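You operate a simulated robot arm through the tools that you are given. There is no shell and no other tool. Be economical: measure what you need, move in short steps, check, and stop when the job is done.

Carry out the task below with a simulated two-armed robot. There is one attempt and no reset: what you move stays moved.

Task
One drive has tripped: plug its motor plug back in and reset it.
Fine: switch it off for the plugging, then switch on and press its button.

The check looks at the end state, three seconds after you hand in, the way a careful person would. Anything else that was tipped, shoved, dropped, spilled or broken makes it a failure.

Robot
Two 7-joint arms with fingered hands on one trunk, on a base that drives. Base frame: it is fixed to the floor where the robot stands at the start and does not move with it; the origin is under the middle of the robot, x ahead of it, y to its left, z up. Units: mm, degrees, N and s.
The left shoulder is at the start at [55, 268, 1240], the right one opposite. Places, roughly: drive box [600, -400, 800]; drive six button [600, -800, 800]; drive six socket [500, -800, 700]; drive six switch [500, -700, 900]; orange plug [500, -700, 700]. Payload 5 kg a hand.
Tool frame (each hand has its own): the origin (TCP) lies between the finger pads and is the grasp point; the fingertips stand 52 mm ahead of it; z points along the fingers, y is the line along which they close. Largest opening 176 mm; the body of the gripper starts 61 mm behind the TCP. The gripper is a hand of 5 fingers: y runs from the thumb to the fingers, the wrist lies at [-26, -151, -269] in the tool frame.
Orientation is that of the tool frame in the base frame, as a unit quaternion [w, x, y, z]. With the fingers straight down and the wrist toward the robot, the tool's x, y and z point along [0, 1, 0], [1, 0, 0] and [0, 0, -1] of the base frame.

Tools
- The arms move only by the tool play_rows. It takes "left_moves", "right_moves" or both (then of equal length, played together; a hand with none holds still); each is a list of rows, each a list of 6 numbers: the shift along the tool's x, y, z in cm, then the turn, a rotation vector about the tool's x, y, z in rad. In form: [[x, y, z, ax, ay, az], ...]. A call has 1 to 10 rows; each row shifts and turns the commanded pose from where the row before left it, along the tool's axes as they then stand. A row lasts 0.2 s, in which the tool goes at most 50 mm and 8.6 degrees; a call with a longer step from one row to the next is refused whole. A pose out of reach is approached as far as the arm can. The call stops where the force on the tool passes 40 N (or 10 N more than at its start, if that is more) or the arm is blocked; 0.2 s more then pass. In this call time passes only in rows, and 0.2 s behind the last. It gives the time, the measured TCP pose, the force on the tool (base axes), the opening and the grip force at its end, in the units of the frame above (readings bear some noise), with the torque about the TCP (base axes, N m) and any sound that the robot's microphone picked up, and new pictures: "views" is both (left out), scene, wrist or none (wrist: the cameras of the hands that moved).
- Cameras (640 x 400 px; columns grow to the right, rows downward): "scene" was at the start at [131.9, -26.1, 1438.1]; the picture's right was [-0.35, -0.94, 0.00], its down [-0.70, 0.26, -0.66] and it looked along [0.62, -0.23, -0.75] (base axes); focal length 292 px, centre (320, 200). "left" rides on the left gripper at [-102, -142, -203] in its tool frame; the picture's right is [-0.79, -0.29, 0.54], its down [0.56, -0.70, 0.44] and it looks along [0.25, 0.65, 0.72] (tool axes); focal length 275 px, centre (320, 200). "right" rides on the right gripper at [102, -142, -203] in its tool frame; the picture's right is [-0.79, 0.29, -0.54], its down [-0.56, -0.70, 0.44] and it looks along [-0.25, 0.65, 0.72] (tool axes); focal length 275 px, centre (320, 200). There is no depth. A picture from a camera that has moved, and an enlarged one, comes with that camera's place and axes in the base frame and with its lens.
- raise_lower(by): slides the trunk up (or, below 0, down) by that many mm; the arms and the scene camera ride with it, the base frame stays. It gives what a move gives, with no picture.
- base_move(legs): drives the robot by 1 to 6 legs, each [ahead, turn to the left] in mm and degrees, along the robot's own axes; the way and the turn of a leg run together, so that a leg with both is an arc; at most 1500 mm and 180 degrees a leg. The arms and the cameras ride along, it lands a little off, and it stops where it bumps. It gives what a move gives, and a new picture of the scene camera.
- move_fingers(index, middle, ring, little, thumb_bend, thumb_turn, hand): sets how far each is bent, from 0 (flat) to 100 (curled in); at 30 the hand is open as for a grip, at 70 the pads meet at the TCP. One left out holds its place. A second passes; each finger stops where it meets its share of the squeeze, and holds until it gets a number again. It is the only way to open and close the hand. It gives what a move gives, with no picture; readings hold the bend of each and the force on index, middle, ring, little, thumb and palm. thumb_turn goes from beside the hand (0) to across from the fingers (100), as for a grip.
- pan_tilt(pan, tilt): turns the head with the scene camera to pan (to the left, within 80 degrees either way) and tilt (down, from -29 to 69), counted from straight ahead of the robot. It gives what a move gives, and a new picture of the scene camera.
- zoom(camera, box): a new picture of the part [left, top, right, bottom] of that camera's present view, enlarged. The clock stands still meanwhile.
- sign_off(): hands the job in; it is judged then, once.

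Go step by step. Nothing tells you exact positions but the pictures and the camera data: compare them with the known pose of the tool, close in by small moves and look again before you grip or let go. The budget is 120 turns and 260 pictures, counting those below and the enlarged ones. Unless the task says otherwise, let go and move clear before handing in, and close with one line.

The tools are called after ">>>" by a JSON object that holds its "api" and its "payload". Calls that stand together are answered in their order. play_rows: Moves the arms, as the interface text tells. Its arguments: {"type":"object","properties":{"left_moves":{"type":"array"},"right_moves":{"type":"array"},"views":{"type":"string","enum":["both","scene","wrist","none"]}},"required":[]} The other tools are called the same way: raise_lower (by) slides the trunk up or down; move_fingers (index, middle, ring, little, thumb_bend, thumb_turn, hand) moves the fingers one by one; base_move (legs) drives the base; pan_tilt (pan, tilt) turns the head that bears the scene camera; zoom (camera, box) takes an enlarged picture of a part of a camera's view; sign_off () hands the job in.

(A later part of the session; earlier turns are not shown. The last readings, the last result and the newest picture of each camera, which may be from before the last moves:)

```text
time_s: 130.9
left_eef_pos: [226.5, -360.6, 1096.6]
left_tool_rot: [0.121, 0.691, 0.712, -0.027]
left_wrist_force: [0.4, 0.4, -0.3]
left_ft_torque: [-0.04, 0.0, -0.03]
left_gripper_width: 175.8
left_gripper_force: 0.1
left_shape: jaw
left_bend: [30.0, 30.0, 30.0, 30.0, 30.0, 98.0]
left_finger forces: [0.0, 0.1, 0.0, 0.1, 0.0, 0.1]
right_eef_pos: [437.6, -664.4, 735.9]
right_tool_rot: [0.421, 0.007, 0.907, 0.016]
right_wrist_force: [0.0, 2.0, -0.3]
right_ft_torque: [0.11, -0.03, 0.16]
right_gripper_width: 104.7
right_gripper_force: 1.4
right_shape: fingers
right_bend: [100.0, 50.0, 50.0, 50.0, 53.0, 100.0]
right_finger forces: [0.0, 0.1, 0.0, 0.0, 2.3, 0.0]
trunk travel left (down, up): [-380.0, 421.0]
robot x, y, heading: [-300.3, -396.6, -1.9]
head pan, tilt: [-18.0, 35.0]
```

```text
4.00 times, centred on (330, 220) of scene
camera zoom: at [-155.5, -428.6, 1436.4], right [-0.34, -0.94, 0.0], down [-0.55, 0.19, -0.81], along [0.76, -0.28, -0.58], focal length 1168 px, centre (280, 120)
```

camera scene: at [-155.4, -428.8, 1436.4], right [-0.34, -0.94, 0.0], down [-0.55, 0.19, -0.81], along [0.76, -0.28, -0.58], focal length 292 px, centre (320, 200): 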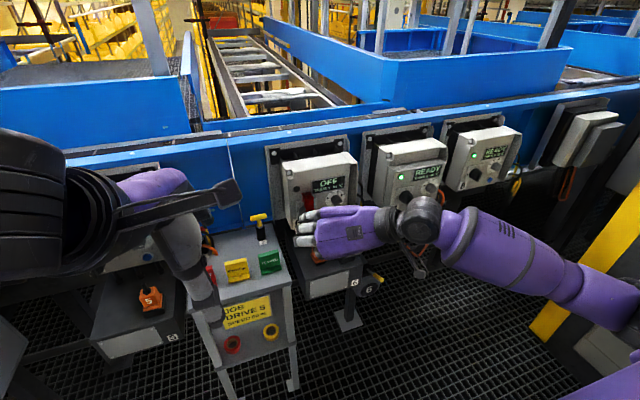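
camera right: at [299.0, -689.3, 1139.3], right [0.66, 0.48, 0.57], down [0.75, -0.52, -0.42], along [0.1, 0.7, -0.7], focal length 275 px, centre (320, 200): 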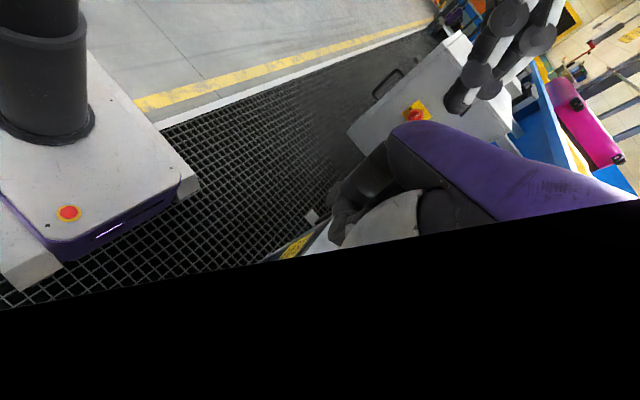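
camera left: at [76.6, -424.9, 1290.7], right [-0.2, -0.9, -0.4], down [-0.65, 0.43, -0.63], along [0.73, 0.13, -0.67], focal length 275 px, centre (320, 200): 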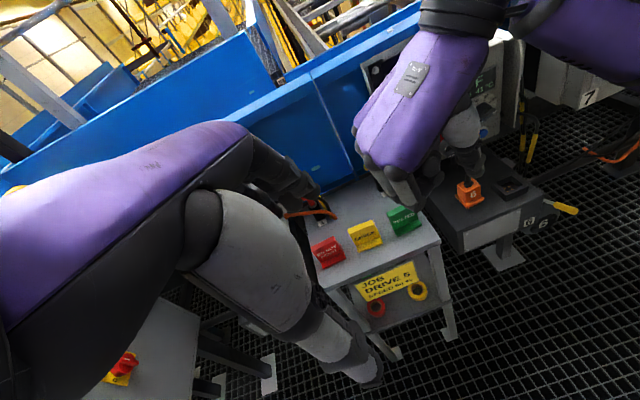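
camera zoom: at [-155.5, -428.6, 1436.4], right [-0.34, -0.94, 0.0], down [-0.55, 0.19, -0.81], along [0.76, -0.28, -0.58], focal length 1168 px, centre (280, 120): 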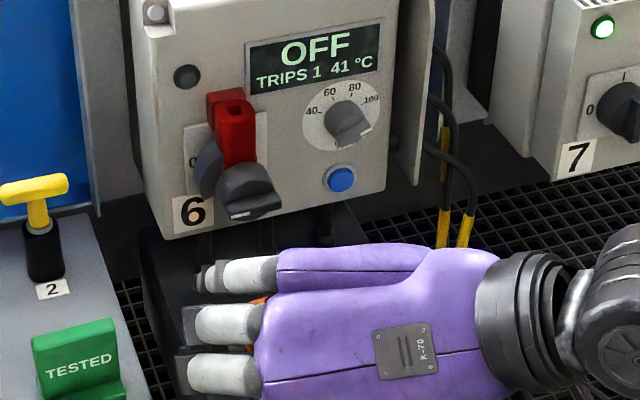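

OFF remains and the knob is clear. The thumb lightly brushes the socket rim, so I tuck it in slightly, shift 4 mm left, and move forward around the plug.

>>> {"api": "move_fingers", "payload": {"hand": "right", "thumb_bend": 57}}

>>> {"api": "play_rows", "payload": {"right_moves": [[0, 0.3, 0, 0, 0, 0], [-0.3, 0, 0.35, 0, 0, 0], [-0.6, 0, 0.7, 0, 0, 0], [-0.7, 0, 0.8, 0, 0, 0], [-0.7, 0, 0.8, 0, 0, 0], [-0.6, 0, 0.7, 0, 0, 0], [-0.5, 0, 0.6, 0, 0, 0], [-0.3, 0, 0.35, 0, 0, 0], [0, 0, 0, 0, 0, 0]], "views": "none"}}

>>> {"api": "zoom", "payload": {"camera": "left", "box": [400, 110, 560, 210]}}

>>> {"api": "zoom", "payload": {"camera": "scene", "box": [250, 170, 410, 270]}}

```text
time_s: 131.9
left_eef_pos: [225.8, -359.9, 1096.7]
left_tool_rot: [0.122, 0.692, 0.711, -0.026]
left_wrist_force: [-0.4, -0.3, 0.4]
left_ft_torque: [0.01, -0.02, 0.02]
left_gripper_width: 176.0
left_gripper_force: 0.2
left_shape: jaw
left_bend: [30.0, 30.0, 30.0, 30.0, 30.0, 98.0]
left_finger forces: [0.0, 0.0, 0.0, 0.1, 0.1, 0.0]
right_eef_pos: [438.4, -664.6, 735.9]
right_tool_rot: [0.421, 0.006, 0.907, 0.017]
right_wrist_force: [0.2, -0.3, -0.3]
right_ft_torque: [0.01, 0.01, 0.02]
right_gripper_width: 102.9
right_gripper_force: 0.0
right_shape: fingers
right_bend: [100.0, 50.0, 50.0, 50.0, 56.0, 100.0]
right_finger forces: [0.0, 0.0, 0.0, 0.1, 0.0, 0.0]
trunk travel left (down, up): [-380.0, 421.0]
robot x, y, heading: [-300.1, -396.8, -2.0]
head pan, tilt: [-18.0, 35.0]
```

```text
time_s: 133.9
left_eef_pos: [225.8, -360.3, 1096.4]
left_tool_rot: [0.121, 0.692, 0.711, -0.028]
left_wrist_force: [0.4, -0.2, 0.4]
left_ft_torque: [0.03, 0.0, 0.01]
left_gripper_width: 175.8
left_gripper_force: 0.1
left_shape: jaw
left_bend: [30.0, 30.0, 30.0, 30.0, 30.0, 98.0]
left_finger forces: [0.0, 0.1, 0.0, 0.1, 0.0, 0.0]
right_eef_pos: [495.0, -660.6, 736.2]
right_tool_rot: [0.421, 0.006, 0.907, 0.017]
right_wrist_force: [-0.4, -0.3, -0.6]
right_ft_torque: [0.0, -0.02, -0.02]
right_gripper_width: 102.5
right_gripper_force: 0.0
right_shape: fingers
right_bend: [100.0, 50.0, 50.0, 50.0, 56.0, 100.0]
right_finger forces: [0.0, 0.0, 0.1, 0.0, 0.0, 0.0]
trunk travel left (down, up): [-380.0, 421.0]
robot x, y, heading: [-299.7, -396.8, -2.0]
head pan, tilt: [-18.0, 35.0]
```

```text
4.00 times, centred on (480, 160) of left
camera zoom: at [59.5, -424.3, 1295.8], right [-0.2, -0.9, -0.4], down [-0.64, 0.43, -0.64], along [0.74, 0.13, -0.66], focal length 1101 px, centre (-320, 360)
```

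zoom: 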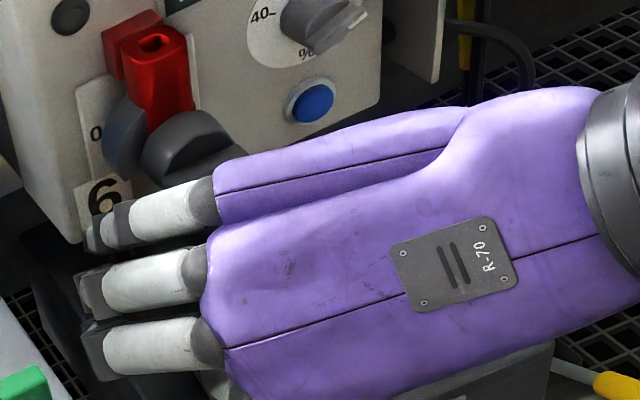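

```text
4.00 times, centred on (330, 220) of scene
camera zoom: at [-155.4, -428.9, 1436.4], right [-0.34, -0.94, 0.0], down [-0.55, 0.19, -0.81], along [0.76, -0.28, -0.58], focal length 1168 px, centre (280, 120)
```

zoom: 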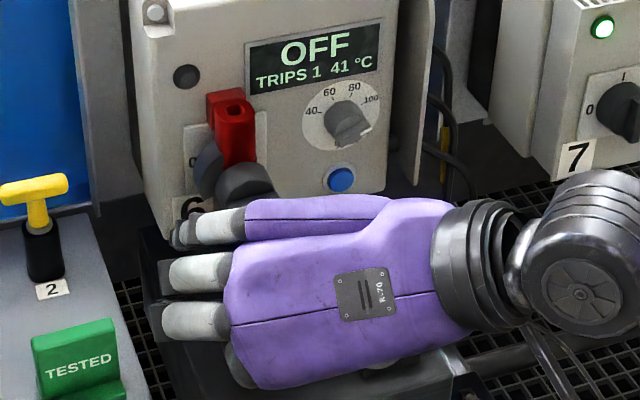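

Positioned around the plug with no contact. I close the fingers and thumb gradually.

>>> {"api": "move_fingers", "payload": {"hand": "right", "middle": 60, "ring": 60, "little": 60, "thumb_bend": 62}}

>>> {"api": "move_fingers", "payload": {"hand": "right", "middle": 75, "ring": 75, "little": 70, "thumb_bend": 75}}

```text
time_s: 134.9
left_eef_pos: [226.3, -361.9, 1096.8]
left_tool_rot: [0.12, 0.692, 0.711, -0.028]
left_wrist_force: [0.2, -0.4, -0.9]
left_ft_torque: [0.01, 0.01, 0.02]
left_gripper_width: 176.0
left_gripper_force: 0.1
left_shape: jaw
left_bend: [30.0, 30.0, 30.0, 30.0, 30.0, 98.0]
left_finger forces: [0.1, 0.0, 0.0, 0.1, 0.0, 0.0]
right_eef_pos: [495.6, -659.8, 737.3]
right_tool_rot: [0.421, 0.007, 0.907, 0.016]
right_wrist_force: [0.5, 2.8, -0.2]
right_ft_torque: [-0.33, 0.02, 0.04]
right_gripper_width: 98.1
right_gripper_force: 1.7
right_shape: fingers
right_bend: [100.0, 60.0, 60.0, 60.0, 62.0, 100.0]
right_finger forces: [0.0, 0.0, 0.0, 2.9, 0.0, 0.0]
trunk travel left (down, up): [-380.0, 421.0]
robot x, y, heading: [-302.9, -395.0, -1.7]
head pan, tilt: [-18.0, 35.0]
```

```text
time_s: 135.9
left_eef_pos: [225.7, -358.8, 1095.5]
left_tool_rot: [0.122, 0.691, 0.712, -0.029]
left_wrist_force: [0.6, -0.2, 0.0]
left_ft_torque: [-0.03, -0.01, -0.01]
left_gripper_width: 175.8
left_gripper_force: 0.0
left_shape: jaw
left_bend: [30.0, 30.0, 30.0, 30.0, 30.0, 98.0]
left_finger forces: [0.1, 0.0, 0.0, 0.0, 0.0, 0.0]
right_eef_pos: [495.7, -657.3, 736.4]
right_tool_rot: [0.422, 0.005, 0.907, 0.017]
right_wrist_force: [-0.8, 26.8, 2.1]
right_ft_torque: [-2.59, 0.05, 0.39]
right_gripper_width: 89.9
right_gripper_force: 41.0
right_shape: fingers
right_bend: [100.0, 73.0, 75.0, 68.0, 73.0, 100.0]
right_finger forces: [24.9, 21.6, 0.0, 24.6, 9.7, 0.0]
trunk travel left (down, up): [-380.0, 421.0]
robot x, y, heading: [-299.6, -399.7, -1.7]
head pan, tilt: [-18.0, 35.0]
```

Forces are unbalanced; I need to see what is happening under the hand.

>>> {"api": "zoom", "payload": {"camera": "right", "box": [160, 100, 480, 300]}}

>>> {"api": "zoom", "payload": {"camera": "left", "box": [400, 130, 560, 230]}}

```text
2.00 times, centred on (320, 200) of right
camera zoom: at [274.9, -802.0, 783.9], right [0.1, 0.25, 0.96], down [0.7, -0.7, 0.12], along [0.71, 0.66, -0.25], focal length 551 px, centre (320, 200)
```

zoom: 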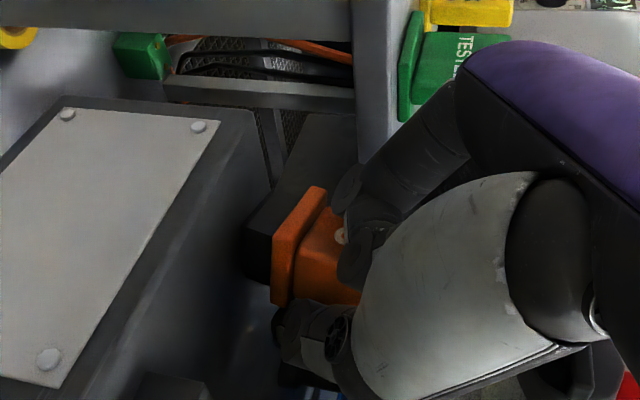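

```text
4.00 times, centred on (480, 180) of left
camera zoom: at [59.4, -422.9, 1295.8], right [-0.2, -0.9, -0.39], down [-0.64, 0.42, -0.64], along [0.74, 0.13, -0.66], focal length 1101 px, centre (-320, 280)
```

zoom: 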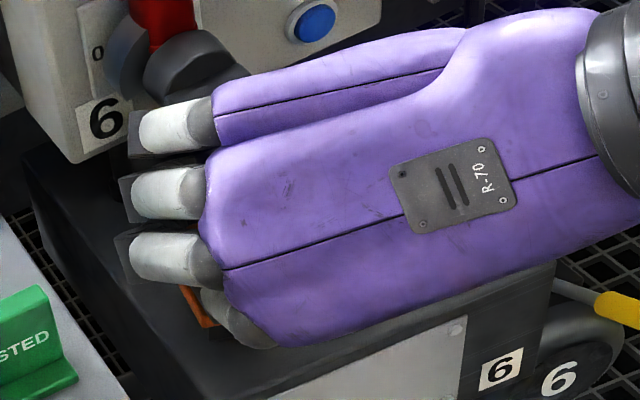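

>>> {"api": "zoom", "payload": {"camera": "right", "box": [270, 170, 366, 230]}}

>>> {"api": "zoom", "payload": {"camera": "right", "box": [270, 210, 366, 270]}}

```text
6.67 times, centred on (318, 200) of right
camera zoom: at [274.9, -802.0, 783.9], right [0.1, 0.25, 0.96], down [0.7, -0.7, 0.12], along [0.71, 0.66, -0.25], focal length 1835 px, centre (333, 200)
```

zoom: 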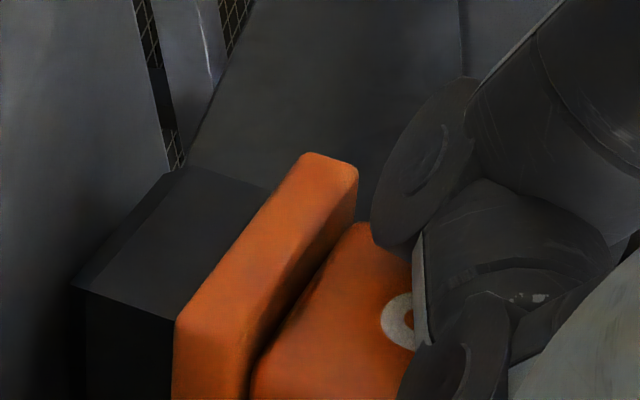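

```text
6.67 times, centred on (318, 240) of right
camera zoom: at [274.9, -802.0, 783.9], right [0.1, 0.25, 0.96], down [0.7, -0.7, 0.12], along [0.71, 0.66, -0.25], focal length 1835 px, centre (333, -67)
```

zoom: 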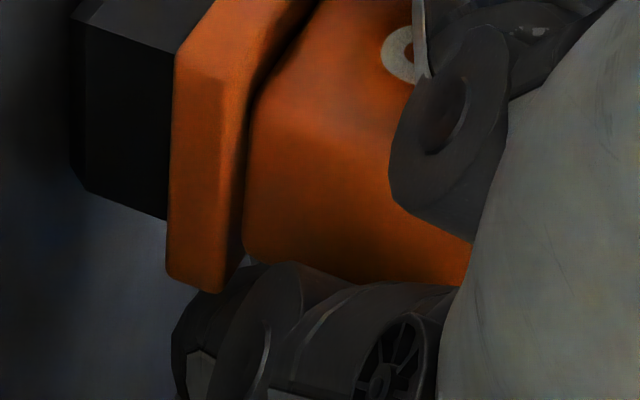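

Now I see: the plug is untouched and upright, but the fingers reach past it and the folded index touches its front. I open again and back out 22 mm along the fingers so the fingertips land on the body.

>>> {"api": "move_fingers", "payload": {"hand": "right", "middle": 50, "ring": 50, "little": 40, "thumb_bend": 56}}

>>> {"api": "play_rows", "payload": {"right_moves": [[0, 0, -0.4, 0, 0, 0], [0, -0.2, -0.7, 0, 0, 0], [0, -0.3, -0.7, 0, 0, 0], [0, 0, -0.4, 0, 0, 0], [0, 0, 0, 0, 0, 0]], "views": "wrist"}}

>>> {"api": "zoom", "payload": {"camera": "right", "box": [240, 160, 400, 260]}}

```text
time_s: 136.9
left_eef_pos: [225.2, -360.7, 1097.3]
left_tool_rot: [0.121, 0.692, 0.711, -0.027]
left_wrist_force: [1.6, -0.6, 0.5]
left_ft_torque: [0.04, 0.01, 0.01]
left_gripper_width: 176.1
left_gripper_force: 0.0
left_shape: jaw
left_bend: [30.0, 30.0, 30.0, 30.0, 30.0, 98.0]
left_finger forces: [0.0, 0.0, 0.1, 0.0, 0.0, 0.1]
right_eef_pos: [495.9, -660.1, 734.4]
right_tool_rot: [0.421, 0.006, 0.907, 0.016]
right_wrist_force: [-0.2, 0.0, 0.4]
right_ft_torque: [0.02, 0.02, 0.02]
right_gripper_width: 102.4
right_gripper_force: 0.0
right_shape: fingers
right_bend: [100.0, 50.0, 50.0, 40.0, 56.0, 100.0]
right_finger forces: [0.1, 0.1, 0.0, 0.0, 0.0, 0.0]
trunk travel left (down, up): [-380.0, 421.0]
robot x, y, heading: [-295.7, -400.5, -1.7]
head pan, tilt: [-18.0, 35.0]
```

```text
time_s: 138.1
left_eef_pos: [226.0, -360.6, 1094.6]
left_tool_rot: [0.121, 0.692, 0.711, -0.027]
left_wrist_force: [0.2, 0.1, 0.4]
left_ft_torque: [-0.01, -0.01, -0.02]
left_gripper_width: 175.8
left_gripper_force: 0.1
left_shape: jaw
left_bend: [30.0, 30.0, 30.0, 30.0, 30.0, 98.0]
left_finger forces: [0.0, 0.0, 0.0, 0.0, 0.0, 0.1]
right_eef_pos: [477.0, -665.8, 750.3]
right_tool_rot: [0.421, 0.007, 0.907, 0.016]
right_wrist_force: [-0.6, -0.3, -0.1]
right_ft_torque: [-0.03, 0.01, 0.02]
right_gripper_width: 102.7
right_gripper_force: 0.1
right_shape: fingers
right_bend: [100.0, 50.0, 50.0, 40.0, 56.0, 100.0]
right_finger forces: [0.0, 0.0, 0.1, 0.0, 0.0, 0.0]
trunk travel left (down, up): [-380.0, 421.0]
robot x, y, heading: [-300.5, -402.3, -1.6]
head pan, tilt: [-18.0, 35.0]
camera right: at [257.4, -809.9, 797.6], right [0.1, 0.25, 0.96], down [0.7, -0.71, 0.12], along [0.71, 0.66, -0.25], focal length 275 px, centre (320, 200)
```

right: 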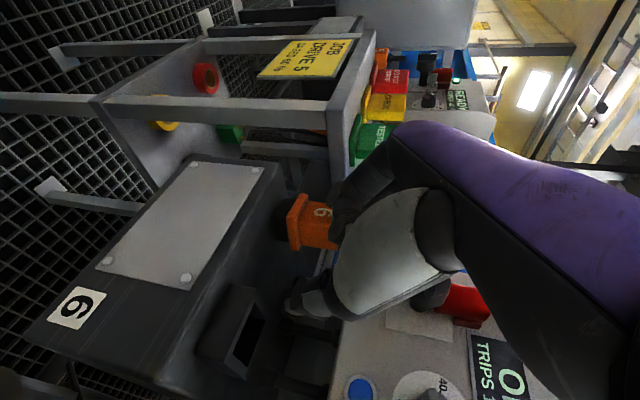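

```text
4.00 times, centred on (320, 210) of right
camera zoom: at [257.4, -809.9, 797.6], right [0.1, 0.25, 0.96], down [0.7, -0.71, 0.12], along [0.71, 0.66, -0.25], focal length 1101 px, centre (320, 160)
```

zoom: 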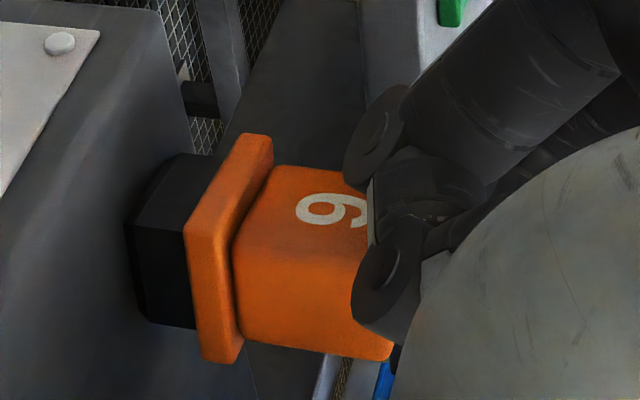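

The wrist view shows the plug well inside the grasp, index now just in front of it. I close middle, ring and thumb.

>>> {"api": "move_fingers", "payload": {"hand": "right", "middle": 62, "ring": 62, "thumb_bend": 64}}

>>> {"api": "move_fingers", "payload": {"hand": "right", "middle": 80, "ring": 80, "thumb_bend": 80}}

>>> {"api": "zoom", "payload": {"camera": "right", "box": [240, 160, 400, 260]}}

```text
time_s: 139.1
left_eef_pos: [226.3, -361.1, 1095.8]
left_tool_rot: [0.121, 0.692, 0.712, -0.027]
left_wrist_force: [0.8, 0.9, 0.1]
left_ft_torque: [-0.01, 0.01, -0.02]
left_gripper_width: 175.6
left_gripper_force: 0.1
left_shape: jaw
left_bend: [30.0, 30.0, 30.0, 30.0, 30.0, 98.0]
left_finger forces: [0.0, 0.0, 0.0, 0.0, 0.0, 0.0]
right_eef_pos: [477.6, -665.6, 750.7]
right_tool_rot: [0.421, 0.007, 0.907, 0.016]
right_wrist_force: [0.2, -0.5, -0.2]
right_ft_torque: [0.02, 0.0, 0.03]
right_gripper_width: 96.4
right_gripper_force: 0.2
right_shape: fingers
right_bend: [100.0, 62.0, 62.0, 40.0, 64.0, 100.0]
right_finger forces: [0.0, 0.4, 0.0, 0.0, 0.1, 0.0]
trunk travel left (down, up): [-380.0, 421.0]
robot x, y, heading: [-303.3, -398.6, -2.0]
head pan, tilt: [-18.0, 35.0]
```

```text
time_s: 140.1
left_eef_pos: [226.1, -360.8, 1097.4]
left_tool_rot: [0.121, 0.691, 0.712, -0.027]
left_wrist_force: [-0.2, -0.3, 0.7]
left_ft_torque: [0.0, -0.01, 0.0]
left_gripper_width: 176.0
left_gripper_force: 0.1
left_shape: jaw
left_bend: [30.0, 30.0, 30.0, 30.0, 30.0, 98.0]
left_finger forces: [0.1, 0.0, 0.0, 0.0, 0.1, 0.0]
right_eef_pos: [478.4, -665.2, 752.4]
right_tool_rot: [0.422, 0.006, 0.906, 0.017]
right_wrist_force: [-2.4, -1.1, 17.6]
right_ft_torque: [0.3, 0.4, 0.07]
right_gripper_width: 85.5
right_gripper_force: 32.6
right_shape: fingers
right_bend: [100.0, 74.0, 80.0, 40.0, 76.0, 100.0]
right_finger forces: [30.4, 17.3, 0.0, 0.1, 17.8, 0.0]
trunk travel left (down, up): [-380.0, 421.0]
robot x, y, heading: [-302.4, -398.7, -1.9]
head pan, tilt: [-18.0, 35.0]
```

```text
4.00 times, centred on (320, 210) of right
camera zoom: at [257.4, -809.6, 799.1], right [0.09, 0.25, 0.96], down [0.7, -0.71, 0.12], along [0.71, 0.66, -0.24], focal length 1101 px, centre (320, 160)
```

zoom: 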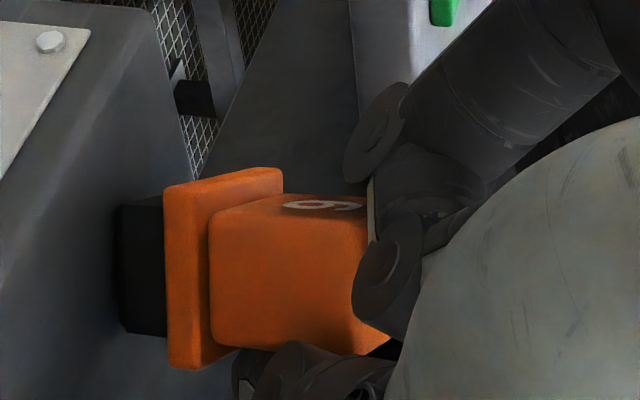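

The grasp is high: only the middle finger holds and the folded index twisted the plug a little. I reopen, lower 20 mm and back 10 mm so middle, ring and little all bear on the left face.

>>> {"api": "move_fingers", "payload": {"hand": "right", "middle": 50, "ring": 50, "little": 50, "thumb_bend": 56}}

>>> {"api": "play_rows", "payload": {"right_moves": [[0.3, 0, -0.2, 0, 0, 0], [0.5, 0, -0.2, 0, 0, 0], [0.5, 0, 0.3, 0, 0, 0], [0.5, 0, 0.4, 0, 0, 0], [0.4, 0, 0.3, 0, 0, 0], [0, 0, 0, 0, 0, 0]], "views": "none"}}

>>> {"api": "zoom", "payload": {"camera": "right", "box": [240, 160, 400, 260]}}

```text
time_s: 141.1
left_eef_pos: [225.7, -361.2, 1096.8]
left_tool_rot: [0.12, 0.692, 0.712, -0.027]
left_wrist_force: [1.3, -0.2, 0.3]
left_ft_torque: [0.0, 0.02, -0.03]
left_gripper_width: 175.9
left_gripper_force: 0.1
left_shape: jaw
left_bend: [30.0, 30.0, 30.0, 30.0, 30.0, 98.0]
left_finger forces: [0.1, 0.0, 0.0, 0.1, 0.1, 0.0]
right_eef_pos: [477.8, -665.3, 750.4]
right_tool_rot: [0.421, 0.006, 0.907, 0.016]
right_wrist_force: [0.8, 0.2, -0.1]
right_ft_torque: [0.06, 0.0, 0.0]
right_gripper_width: 102.6
right_gripper_force: 0.1
right_shape: fingers
right_bend: [100.0, 50.0, 50.0, 50.0, 56.0, 100.0]
right_finger forces: [0.0, 0.1, 0.0, 0.1, 0.0, 0.1]
trunk travel left (down, up): [-380.0, 421.0]
robot x, y, heading: [-298.2, -397.4, -1.8]
head pan, tilt: [-18.0, 35.0]
```

```text
time_s: 142.5
left_eef_pos: [225.7, -360.8, 1096.5]
left_tool_rot: [0.121, 0.692, 0.711, -0.027]
left_wrist_force: [0.0, -0.9, 0.1]
left_ft_torque: [-0.03, 0.0, 0.0]
left_gripper_width: 175.9
left_gripper_force: 0.1
left_shape: jaw
left_bend: [30.0, 30.0, 30.0, 30.0, 30.0, 98.0]
left_finger forces: [0.0, 0.0, 0.0, 0.0, 0.0, 0.0]
right_eef_pos: [468.9, -666.0, 730.5]
right_tool_rot: [0.422, 0.007, 0.907, 0.017]
right_wrist_force: [-0.5, 0.3, -0.2]
right_ft_torque: [0.01, 0.0, -0.01]
right_gripper_width: 102.6
right_gripper_force: 0.0
right_shape: fingers
right_bend: [100.0, 50.0, 50.0, 50.0, 56.0, 100.0]
right_finger forces: [0.0, 0.1, 0.0, 0.1, 0.0, 0.0]
trunk travel left (down, up): [-380.0, 421.0]
robot x, y, heading: [-298.3, -401.1, -1.7]
head pan, tilt: [-18.0, 35.0]
```

```text
4.00 times, centred on (320, 210) of right
camera zoom: at [248.0, -809.1, 777.7], right [0.1, 0.25, 0.96], down [0.7, -0.71, 0.12], along [0.71, 0.66, -0.25], focal length 1101 px, centre (320, 160)
```

zoom: 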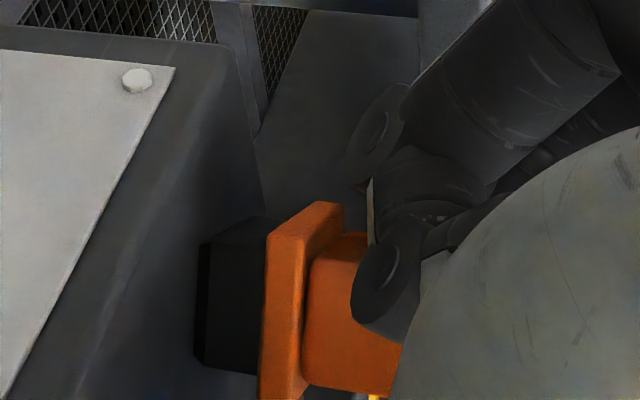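

>>> {"api": "move_fingers", "payload": {"hand": "right", "middle": 64, "ring": 64, "little": 64, "thumb_bend": 66}}

>>> {"api": "move_fingers", "payload": {"hand": "right", "middle": 80, "ring": 80, "little": 80, "thumb_bend": 80}}

>>> {"api": "zoom", "payload": {"camera": "right", "box": [240, 180, 400, 280]}}

```text
time_s: 143.5
left_eef_pos: [226.8, -359.8, 1096.6]
left_tool_rot: [0.121, 0.692, 0.711, -0.028]
left_wrist_force: [-1.1, -1.3, -0.8]
left_ft_torque: [-0.01, 0.01, 0.03]
left_gripper_width: 176.0
left_gripper_force: 0.1
left_shape: jaw
left_bend: [30.0, 30.0, 30.0, 30.0, 30.0, 98.0]
left_finger forces: [0.1, 0.0, 0.1, 0.0, 0.0, 0.1]
right_eef_pos: [467.7, -664.5, 730.5]
right_tool_rot: [0.421, 0.006, 0.907, 0.017]
right_wrist_force: [0.7, -0.4, 0.4]
right_ft_torque: [-0.01, 0.01, -0.01]
right_gripper_width: 94.9
right_gripper_force: 0.0
right_shape: fingers
right_bend: [100.0, 64.0, 64.0, 64.0, 66.0, 100.0]
right_finger forces: [0.1, 0.0, 0.0, 0.0, 0.1, 0.0]
trunk travel left (down, up): [-380.0, 421.0]
robot x, y, heading: [-295.8, -397.6, -1.9]
head pan, tilt: [-18.0, 35.0]
```

```text
time_s: 144.5
left_eef_pos: [226.8, -360.7, 1095.6]
left_tool_rot: [0.121, 0.692, 0.712, -0.027]
left_wrist_force: [-1.0, -0.3, 0.3]
left_ft_torque: [-0.02, 0.01, -0.01]
left_gripper_width: 175.9
left_gripper_force: 0.1
left_shape: jaw
left_bend: [30.0, 30.0, 30.0, 30.0, 30.0, 98.0]
left_finger forces: [0.1, 0.0, 0.0, 0.0, 0.0, 0.0]
right_eef_pos: [468.4, -666.0, 730.3]
right_tool_rot: [0.421, 0.007, 0.907, 0.016]
right_wrist_force: [0.7, -0.2, 0.6]
right_ft_torque: [-0.02, 0.0, 0.01]
right_gripper_width: 90.3
right_gripper_force: 30.6
right_shape: fingers
right_bend: [100.0, 71.0, 80.0, 80.0, 73.0, 100.0]
right_finger forces: [26.0, 13.6, 0.0, 0.1, 22.4, 0.0]
trunk travel left (down, up): [-380.0, 421.0]
robot x, y, heading: [-305.1, -398.6, -1.6]
head pan, tilt: [-18.0, 35.0]
```

```text
4.00 times, centred on (320, 230) of right
camera zoom: at [248.0, -809.1, 777.6], right [0.1, 0.25, 0.96], down [0.7, -0.71, 0.12], along [0.71, 0.66, -0.25], focal length 1101 px, centre (320, 80)
```

zoom: 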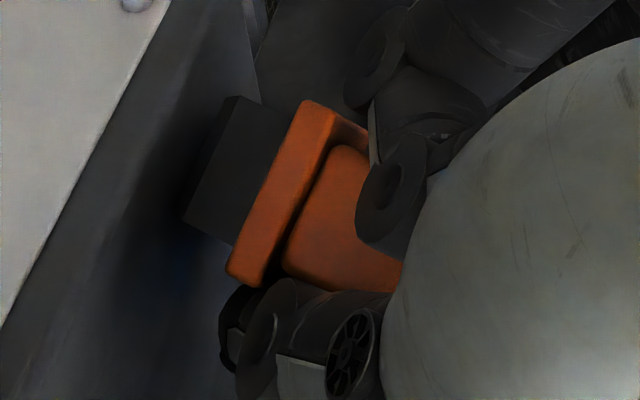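

The ring and little pass behind; the thumb really opposes index and middle. I release gently, check how the plug stands, and will use index + middle + thumb instead.

>>> {"api": "move_fingers", "payload": {"hand": "right", "middle": 60, "ring": 55, "little": 50, "thumb_bend": 64}}

>>> {"api": "move_fingers", "payload": {"hand": "right", "middle": 48, "ring": 48, "little": 45, "thumb_bend": 54}}

>>> {"api": "play_rows", "payload": {"right_moves": [[0.2, 0, -0.25, 0, 0, 0], [0.5, 0, -0.6, 0, 0, 0], [0.8, 0, -0.9, 0, 0, 0], [0.8, 0, -0.9, 0, 0, 0], [0.6, 0, -0.8, 0, 0, 0], [0, 0, 0, 0, 0, 0]], "views": "none"}}

>>> {"api": "zoom", "payload": {"camera": "right", "box": [220, 160, 412, 280]}}

>>> {"api": "zoom", "payload": {"camera": "left", "box": [400, 130, 560, 230]}}

```text
time_s: 145.5
left_eef_pos: [225.5, -360.3, 1096.3]
left_tool_rot: [0.121, 0.692, 0.711, -0.027]
left_wrist_force: [0.2, 0.0, 0.4]
left_ft_torque: [0.0, 0.02, 0.0]
left_gripper_width: 175.8
left_gripper_force: 0.1
left_shape: jaw
left_bend: [30.0, 30.0, 30.0, 30.0, 30.0, 98.0]
left_finger forces: [0.1, 0.0, 0.0, 0.1, 0.0, 0.1]
right_eef_pos: [467.4, -665.6, 728.9]
right_tool_rot: [0.42, 0.006, 0.907, 0.016]
right_wrist_force: [0.3, 0.0, -0.3]
right_ft_torque: [0.01, 0.02, -0.01]
right_gripper_width: 96.2
right_gripper_force: 0.2
right_shape: fingers
right_bend: [100.0, 60.0, 55.0, 50.0, 64.0, 100.0]
right_finger forces: [0.2, 0.0, 0.0, 0.0, 0.0, 0.1]
trunk travel left (down, up): [-380.0, 421.0]
robot x, y, heading: [-299.5, -396.3, -1.7]
head pan, tilt: [-18.0, 35.0]
```

```text
time_s: 146.5
left_eef_pos: [225.0, -360.2, 1096.6]
left_tool_rot: [0.121, 0.692, 0.711, -0.027]
left_wrist_force: [0.6, -0.1, -0.6]
left_ft_torque: [-0.02, -0.02, -0.01]
left_gripper_width: 175.8
left_gripper_force: 0.0
left_shape: jaw
left_bend: [30.0, 30.0, 30.0, 30.0, 30.0, 98.0]
left_finger forces: [0.1, 0.0, 0.0, 0.1, 0.0, 0.0]
right_eef_pos: [468.5, -664.6, 729.8]
right_tool_rot: [0.421, 0.007, 0.907, 0.017]
right_wrist_force: [0.5, 0.4, 0.0]
right_ft_torque: [0.02, 0.01, 0.01]
right_gripper_width: 103.9
right_gripper_force: 0.4
right_shape: fingers
right_bend: [100.0, 48.0, 48.0, 45.0, 54.0, 100.0]
right_finger forces: [0.3, 0.1, 0.0, 0.1, 0.0, 0.0]
trunk travel left (down, up): [-380.0, 421.0]
robot x, y, heading: [-299.7, -400.8, -2.1]
head pan, tilt: [-18.0, 35.0]
```

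```text
time_s: 147.9
left_eef_pos: [226.3, -359.4, 1096.4]
left_tool_rot: [0.121, 0.691, 0.712, -0.027]
left_wrist_force: [-0.1, 0.0, -0.5]
left_ft_torque: [-0.01, -0.01, -0.01]
left_gripper_width: 176.1
left_gripper_force: 0.1
left_shape: jaw
left_bend: [30.0, 30.0, 30.0, 30.0, 30.0, 98.0]
left_finger forces: [0.1, 0.0, 0.0, 0.0, 0.0, 0.0]
right_eef_pos: [423.5, -665.2, 731.0]
right_tool_rot: [0.421, 0.006, 0.907, 0.017]
right_wrist_force: [-0.1, 0.4, 0.2]
right_ft_torque: [0.04, -0.01, -0.01]
right_gripper_width: 104.2
right_gripper_force: 0.3
right_shape: fingers
right_bend: [100.0, 48.0, 48.0, 45.0, 54.0, 100.0]
right_finger forces: [0.1, 0.5, 0.0, 0.1, 0.0, 0.1]
trunk travel left (down, up): [-380.0, 421.0]
robot x, y, heading: [-298.2, -397.9, -1.7]
head pan, tilt: [-18.0, 35.0]
```

```text
3.33 times, centred on (316, 220) of right
camera zoom: at [202.8, -809.3, 777.5], right [0.1, 0.25, 0.96], down [0.7, -0.71, 0.12], along [0.71, 0.66, -0.25], focal length 918 px, centre (333, 133)
```

zoom: 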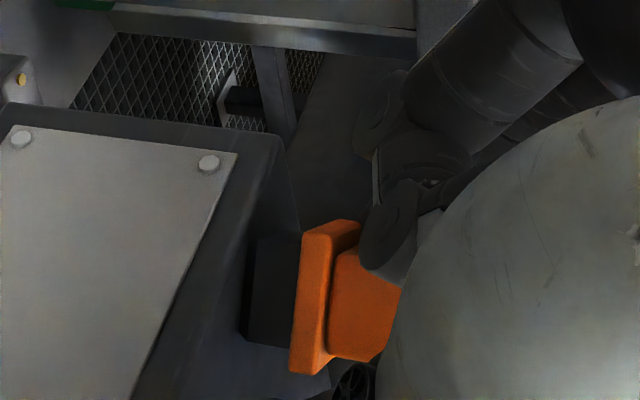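

```text
4.00 times, centred on (480, 180) of left
camera zoom: at [59.6, -424.2, 1295.7], right [-0.2, -0.9, -0.4], down [-0.64, 0.43, -0.64], along [0.74, 0.13, -0.66], focal length 1101 px, centre (-320, 280)
```

zoom: 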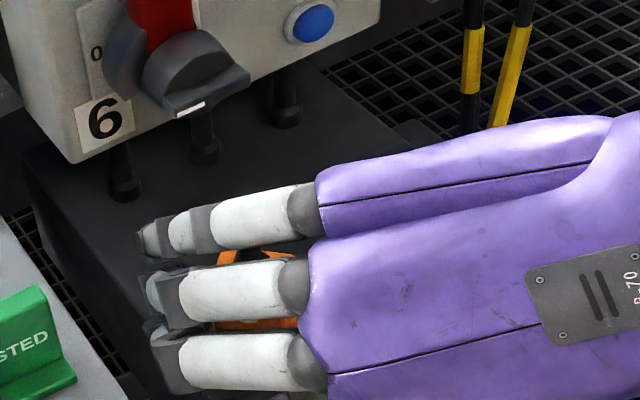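

The plug still stands. I withdraw further back and up to measure its new pose.

>>> {"api": "play_rows", "payload": {"right_moves": [[0.4, 0, -0.5, 0, 0, 0], [0.8, 0, -1, 0, 0, 0], [0.8, 0, -1, 0, 0, 0], [0.4, 0, -0.7, 0, 0, 0], [-1, 0, -1.1, 0, 0, 0], [-1.4, 0, -1.3, 0, 0, 0], [-1.5, 0, -1.3, 0, 0, 0], [-1.5, 0, -1.3, 0, 0, 0], [-1, 0, -0.8, 0, 0, 0], [0, 0, 0, 0, 0, 0]], "views": "none"}}

>>> {"api": "zoom", "payload": {"camera": "left", "box": [430, 150, 558, 230]}}

>>> {"api": "zoom", "payload": {"camera": "scene", "box": [270, 210, 398, 290]}}

>>> {"api": "zoom", "payload": {"camera": "right", "box": [160, 100, 480, 300]}}

```text
time_s: 150.1
left_eef_pos: [226.2, -359.3, 1096.1]
left_tool_rot: [0.121, 0.691, 0.712, -0.028]
left_wrist_force: [-0.3, 0.5, 0.1]
left_ft_torque: [0.0, 0.04, 0.03]
left_gripper_width: 176.2
left_gripper_force: 0.0
left_shape: jaw
left_bend: [30.0, 30.0, 30.0, 30.0, 30.0, 98.0]
left_finger forces: [0.0, 0.0, 0.0, 0.0, 0.0, 0.0]
right_eef_pos: [379.1, -668.0, 819.7]
right_tool_rot: [0.421, 0.006, 0.907, 0.017]
right_wrist_force: [-0.6, -0.3, -1.0]
right_ft_torque: [0.0, 0.01, 0.01]
right_gripper_width: 104.4
right_gripper_force: 0.1
right_shape: fingers
right_bend: [100.0, 48.0, 48.0, 45.0, 54.0, 100.0]
right_finger forces: [0.1, 0.0, 0.1, 0.1, 0.0, 0.1]
trunk travel left (down, up): [-380.0, 421.0]
robot x, y, heading: [-303.3, -402.3, -1.7]
head pan, tilt: [-18.0, 35.0]
```

```text
5.00 times, centred on (494, 190) of left
camera zoom: at [59.6, -424.2, 1295.6], right [-0.2, -0.9, -0.4], down [-0.64, 0.43, -0.64], along [0.74, 0.13, -0.66], focal length 1376 px, centre (-550, 250)
```

zoom: 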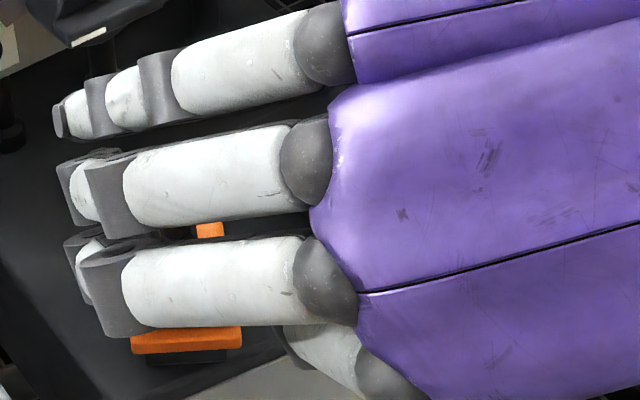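

```text
5.00 times, centred on (334, 250) of scene
camera zoom: at [-155.4, -428.8, 1436.3], right [-0.34, -0.94, 0.0], down [-0.55, 0.19, -0.81], along [0.76, -0.28, -0.58], focal length 1460 px, centre (250, -50)
```

zoom: 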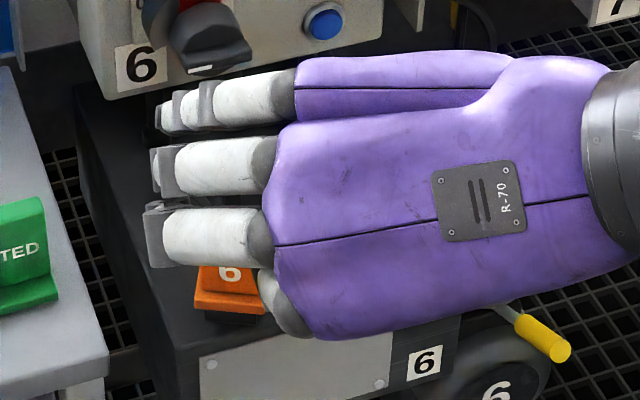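

```text
2.00 times, centred on (320, 200) of right
camera zoom: at [159.6, -811.9, 866.1], right [0.1, 0.25, 0.96], down [0.7, -0.71, 0.12], along [0.71, 0.66, -0.25], focal length 551 px, centre (320, 200)
```

zoom: 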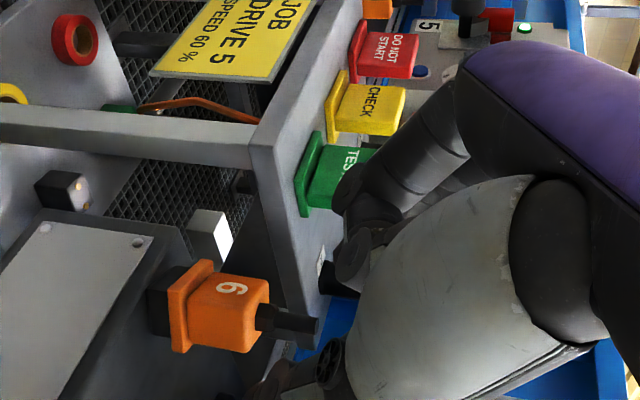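

The plug got drawn toward the front edge but stands upright. I move the hand aside to the right to measure it exactly.

>>> {"api": "play_rows", "payload": {"right_moves": [[-0.5, -0.5, -0.6, 0, 0, 0], [-1, -1.2, -0.8, 0, 0, 0], [-1, -2, -0.8, 0, 0, 0], [0, -2.5, 0, 0, 0, 0], [0, -2.5, 0, 0, 0, 0], [0, -2.5, 0, 0, 0, 0], [0, -2, 0, 0, 0, 0], [0, -1, 0, 0, 0, 0], [0, 0, 0, 0, 0, 0]], "views": "none"}}

>>> {"api": "zoom", "payload": {"camera": "left", "box": [430, 150, 558, 230]}}

>>> {"api": "zoom", "payload": {"camera": "scene", "box": [270, 210, 398, 290]}}

>>> {"api": "zoom", "payload": {"camera": "right", "box": [100, 100, 420, 300]}}

```text
time_s: 152.1
left_eef_pos: [225.1, -360.5, 1096.6]
left_tool_rot: [0.12, 0.692, 0.712, -0.027]
left_wrist_force: [-0.2, 0.3, -0.6]
left_ft_torque: [0.0, -0.01, 0.01]
left_gripper_width: 175.9
left_gripper_force: 0.1
left_shape: jaw
left_bend: [30.0, 30.0, 30.0, 30.0, 30.0, 98.0]
left_finger forces: [0.1, 0.1, 0.0, 0.1, 0.0, 0.1]
right_eef_pos: [378.8, -808.8, 846.9]
right_tool_rot: [0.421, 0.007, 0.907, 0.016]
right_wrist_force: [-0.1, 0.1, 0.3]
right_ft_torque: [-0.03, -0.03, -0.01]
right_gripper_width: 104.1
right_gripper_force: 0.2
right_shape: fingers
right_bend: [100.0, 48.0, 48.0, 45.0, 54.0, 100.0]
right_finger forces: [0.0, 0.1, 0.0, 0.0, 0.1, 0.0]
trunk travel left (down, up): [-380.0, 421.0]
robot x, y, heading: [-299.7, -399.0, -1.6]
head pan, tilt: [-18.0, 35.0]
```

```text
5.00 times, centred on (494, 190) of left
camera zoom: at [59.5, -424.2, 1295.7], right [-0.2, -0.9, -0.4], down [-0.64, 0.43, -0.64], along [0.74, 0.13, -0.66], focal length 1376 px, centre (-550, 250)
```

zoom: 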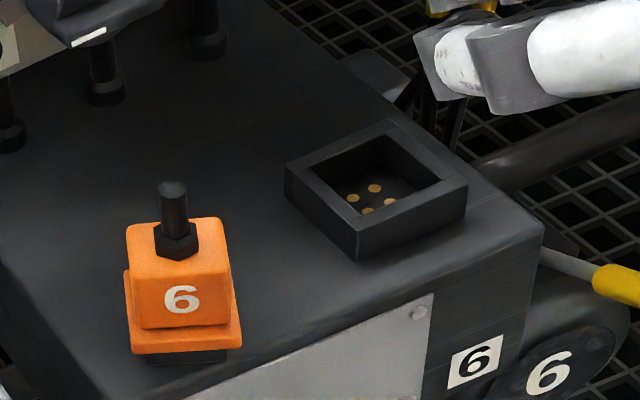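

```text
5.00 times, centred on (334, 250) of scene
camera zoom: at [-155.6, -428.7, 1436.4], right [-0.34, -0.94, 0.0], down [-0.55, 0.19, -0.81], along [0.76, -0.28, -0.58], focal length 1460 px, centre (250, -50)
```

zoom: 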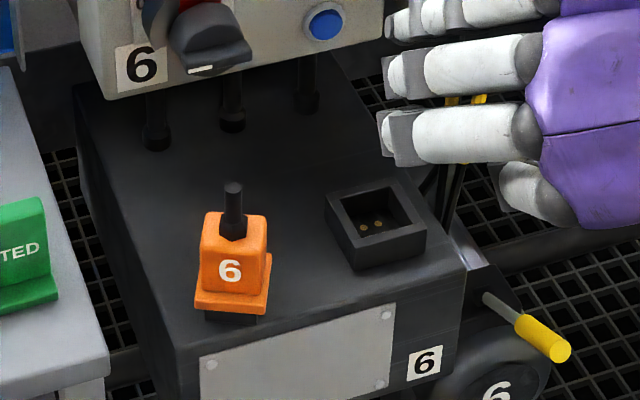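

```text
2.00 times, centred on (260, 200) of right
camera zoom: at [159.1, -953.5, 894.4], right [0.1, 0.25, 0.96], down [0.7, -0.71, 0.12], along [0.71, 0.66, -0.25], focal length 551 px, centre (440, 200)
```

zoom: 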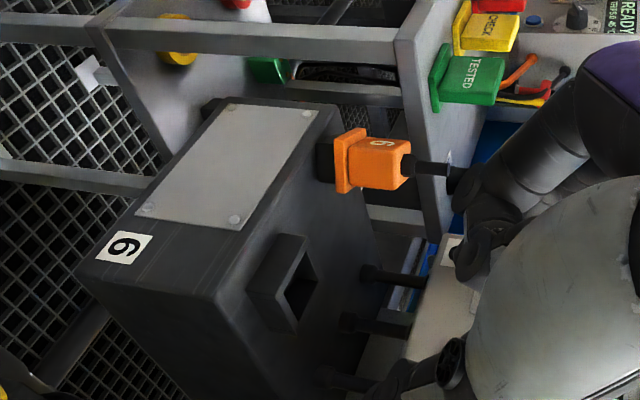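

Excellent view: the plug is upright at about [460,-645], body top ≈750, twisted ~33° clockwise, and now clear of the knob. I turn the hand to match (less lean, yaw −33°) and open the index.

>>> {"api": "move_fingers", "payload": {"hand": "right", "index": 48, "middle": 48, "ring": 40, "little": 40, "thumb_bend": 52}}

>>> {"api": "play_rows", "payload": {"right_moves": [[0, 0, -0.4, 0, 0.06, 0], [0, 0, -0.6, 0, 0.07, 0], [0, 0, -0.6, 0, 0.07, 0], [0, 0, -0.4, 0, 0.06, 0], [0, 0, 0, 0.06, 0, 0.085], [0, 0, 0, 0.07, 0, 0.1], [0, 0, 0, 0.07, 0, 0.1], [0, 0, 0, 0.07, 0, 0.1], [0, 0, 0, 0.06, 0, 0.085], [0, 0, 0, 0, 0, 0]], "views": "scene"}}

```text
time_s: 153.1
left_eef_pos: [226.8, -359.1, 1095.5]
left_tool_rot: [0.121, 0.692, 0.711, -0.027]
left_wrist_force: [-0.7, 0.5, 0.5]
left_ft_torque: [-0.01, 0.03, 0.02]
left_gripper_width: 176.1
left_gripper_force: 0.0
left_shape: jaw
left_bend: [30.0, 30.0, 30.0, 30.0, 30.0, 98.0]
left_finger forces: [0.1, 0.0, 0.0, 0.0, 0.0, 0.0]
right_eef_pos: [379.4, -808.9, 848.1]
right_tool_rot: [0.421, 0.006, 0.907, 0.017]
right_wrist_force: [-0.3, 0.6, -0.2]
right_ft_torque: [-0.01, 0.0, 0.0]
right_gripper_width: 99.0
right_gripper_force: 0.0
right_shape: fingers
right_bend: [48.0, 48.0, 40.0, 40.0, 52.0, 100.0]
right_finger forces: [0.0, 0.1, 0.0, 0.0, 0.0, 0.0]
trunk travel left (down, up): [-380.0, 421.0]
robot x, y, heading: [-299.4, -395.7, -1.8]
head pan, tilt: [-18.0, 35.0]
```

```text
time_s: 155.3
left_eef_pos: [224.9, -360.8, 1096.2]
left_tool_rot: [0.121, 0.692, 0.711, -0.028]
left_wrist_force: [-0.1, -0.7, 1.1]
left_ft_torque: [0.02, 0.01, 0.01]
left_gripper_width: 176.0
left_gripper_force: 0.0
left_shape: jaw
left_bend: [30.0, 30.0, 30.0, 30.0, 30.0, 98.0]
left_finger forces: [0.0, 0.0, 0.0, 0.1, 0.1, 0.0]
right_eef_pos: [365.3, -811.3, 862.1]
right_tool_rot: [0.284, 0.274, 0.916, -0.069]
right_wrist_force: [0.5, 0.6, -1.3]
right_ft_torque: [0.01, -0.02, 0.02]
right_gripper_width: 99.2
right_gripper_force: 0.0
right_shape: fingers
right_bend: [48.0, 48.0, 40.0, 40.0, 52.0, 100.0]
right_finger forces: [0.0, 0.0, 0.0, 0.0, 0.0, 0.0]
trunk travel left (down, up): [-380.0, 421.0]
robot x, y, heading: [-302.8, -401.6, -1.6]
head pan, tilt: [-18.0, 35.0]
camera scene: at [-155.6, -428.9, 1436.4], right [-0.34, -0.94, 0.0], down [-0.55, 0.19, -0.81], along [0.76, -0.28, -0.58], focal length 292 px, centre (320, 200)
```

scene: 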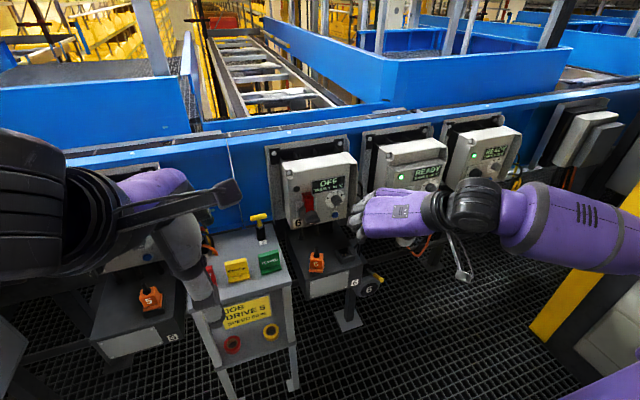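

>>> {"api": "play_rows", "payload": {"right_moves": [[0.24, 0.76, -0.2, 0, 0, 0], [0.5, 1.5, -0.3, 0, 0, 0], [0.7, 2.3, -0.5, 0, 0, 0], [0.85, 2.7, -0.57, 0, 0, 0], [0.85, 2.7, -0.57, 0, 0, 0], [0.85, 2.7, -0.57, 0, 0, 0], [0.8, 2.5, -0.53, 0, 0, 0], [0.6, 1.9, -0.4, 0, 0, 0], [0.4, 1.3, -0.3, 0, 0, 0], [0.24, 0.76, -0.16, 0, 0, 0]], "views": "none"}}

>>> {"api": "zoom", "payload": {"camera": "scene", "box": [240, 190, 400, 290]}}

>>> {"api": "zoom", "payload": {"camera": "right", "box": [0, 0, 640, 400]}}

```text
time_s: 157.5
left_eef_pos: [225.9, -360.0, 1094.8]
left_tool_rot: [0.121, 0.692, 0.711, -0.027]
left_wrist_force: [0.4, 0.5, -0.8]
left_ft_torque: [0.01, 0.06, -0.01]
left_gripper_width: 175.9
left_gripper_force: 0.2
left_shape: jaw
left_bend: [30.0, 30.0, 30.0, 30.0, 30.0, 98.0]
left_finger forces: [0.0, 0.1, 0.1, 0.0, 0.1, 0.0]
right_eef_pos: [407.7, -611.3, 868.2]
right_tool_rot: [0.283, 0.274, 0.916, -0.07]
right_wrist_force: [-0.6, 0.1, -0.5]
right_ft_torque: [-0.01, -0.02, 0.02]
right_gripper_width: 98.9
right_gripper_force: 0.1
right_shape: fingers
right_bend: [48.0, 48.0, 40.0, 40.0, 52.0, 100.0]
right_finger forces: [0.1, 0.1, 0.0, 0.0, 0.0, 0.0]
trunk travel left (down, up): [-380.0, 421.0]
robot x, y, heading: [-301.8, -395.9, -1.9]
head pan, tilt: [-18.0, 35.0]
```

```text
4.00 times, centred on (320, 240) of scene
camera zoom: at [-155.4, -428.7, 1436.4], right [-0.34, -0.94, 0.0], down [-0.55, 0.19, -0.81], along [0.76, -0.28, -0.58], focal length 1168 px, centre (320, 40)
```

zoom: 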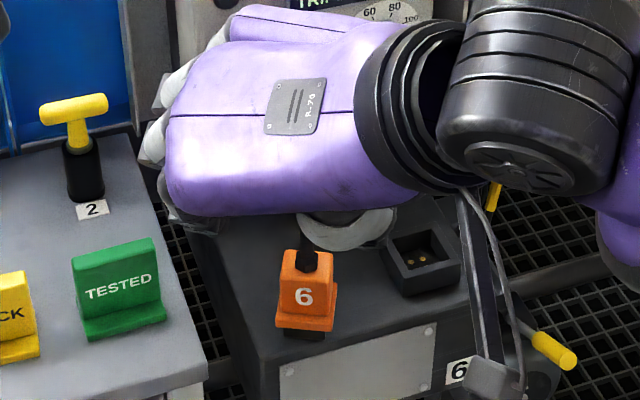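

```text
1.00 times, centred on (320, 200) of right (not enlarged: the box is as wide or as high as the picture)
camera zoom: at [163.7, -626.1, 974.5], right [0.44, 0.03, 0.9], down [0.22, -0.97, -0.08], along [0.87, 0.23, -0.44], focal length 275 px, centre (320, 200)
```

zoom: 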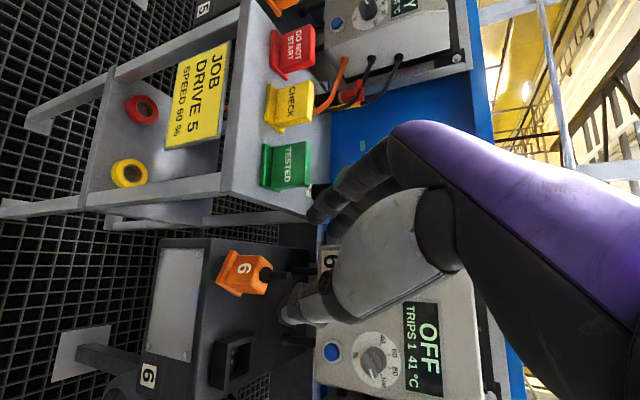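

Plug confirmed at about [460,-643]. I descend along the fingers in two stages.

>>> {"api": "play_rows", "payload": {"right_moves": [[0.2, 0, 0.5, 0, 0, 0], [0.3, 0, 1, 0, 0, 0], [0.3, 0, 1.3, 0, 0, 0], [0.3, 0, 1.5, 0, 0, 0], [0.3, -0.1, 1.5, 0, 0, 0], [0.2, -0.1, 1, 0, 0, 0], [0, 0, 0.5, 0, 0, 0], [0, 0, 0, 0, 0, 0]], "views": "none"}}

>>> {"api": "zoom", "payload": {"camera": "right", "box": [160, 140, 416, 300]}}

>>> {"api": "zoom", "payload": {"camera": "left", "box": [400, 120, 560, 220]}}

```text
time_s: 159.3
left_eef_pos: [225.3, -360.2, 1096.4]
left_tool_rot: [0.12, 0.692, 0.711, -0.027]
left_wrist_force: [-0.6, 0.4, -0.1]
left_ft_torque: [-0.04, -0.02, -0.01]
left_gripper_width: 176.2
left_gripper_force: 0.2
left_shape: jaw
left_bend: [30.0, 30.0, 30.0, 30.0, 30.0, 98.0]
left_finger forces: [0.0, 0.0, 0.0, 0.0, 0.1, 0.0]
right_eef_pos: [430.8, -627.6, 797.6]
right_tool_rot: [0.283, 0.274, 0.917, -0.07]
right_wrist_force: [0.4, 0.2, -1.0]
right_ft_torque: [-0.04, 0.0, -0.02]
right_gripper_width: 99.1
right_gripper_force: 0.1
right_shape: fingers
right_bend: [48.0, 48.0, 40.0, 40.0, 52.0, 100.0]
right_finger forces: [0.0, 0.0, 0.0, 0.0, 0.1, 0.0]
trunk travel left (down, up): [-380.0, 421.0]
robot x, y, heading: [-302.1, -397.5, -1.9]
head pan, tilt: [-18.0, 35.0]
```

```text
2.50 times, centred on (288, 220) of right
camera zoom: at [186.2, -641.4, 904.7], right [0.44, 0.03, 0.9], down [0.22, -0.97, -0.08], along [0.87, 0.23, -0.44], focal length 688 px, centre (400, 150)
```

zoom: 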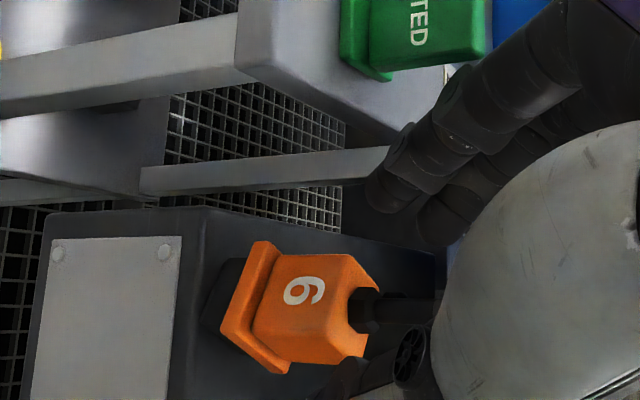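

```text
4.00 times, centred on (480, 170) of left
camera zoom: at [59.5, -424.2, 1295.8], right [-0.2, -0.9, -0.4], down [-0.64, 0.43, -0.64], along [0.74, 0.13, -0.66], focal length 1101 px, centre (-320, 320)
```

zoom: 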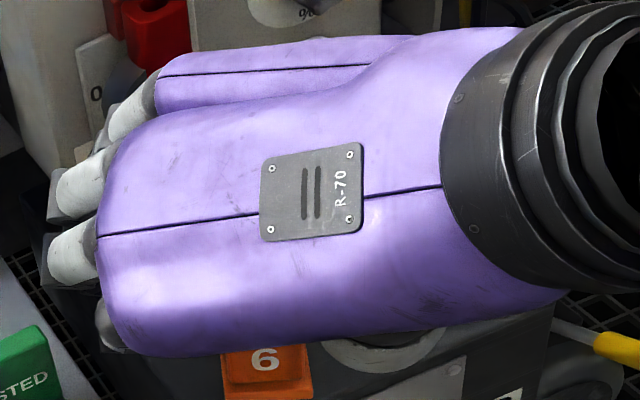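

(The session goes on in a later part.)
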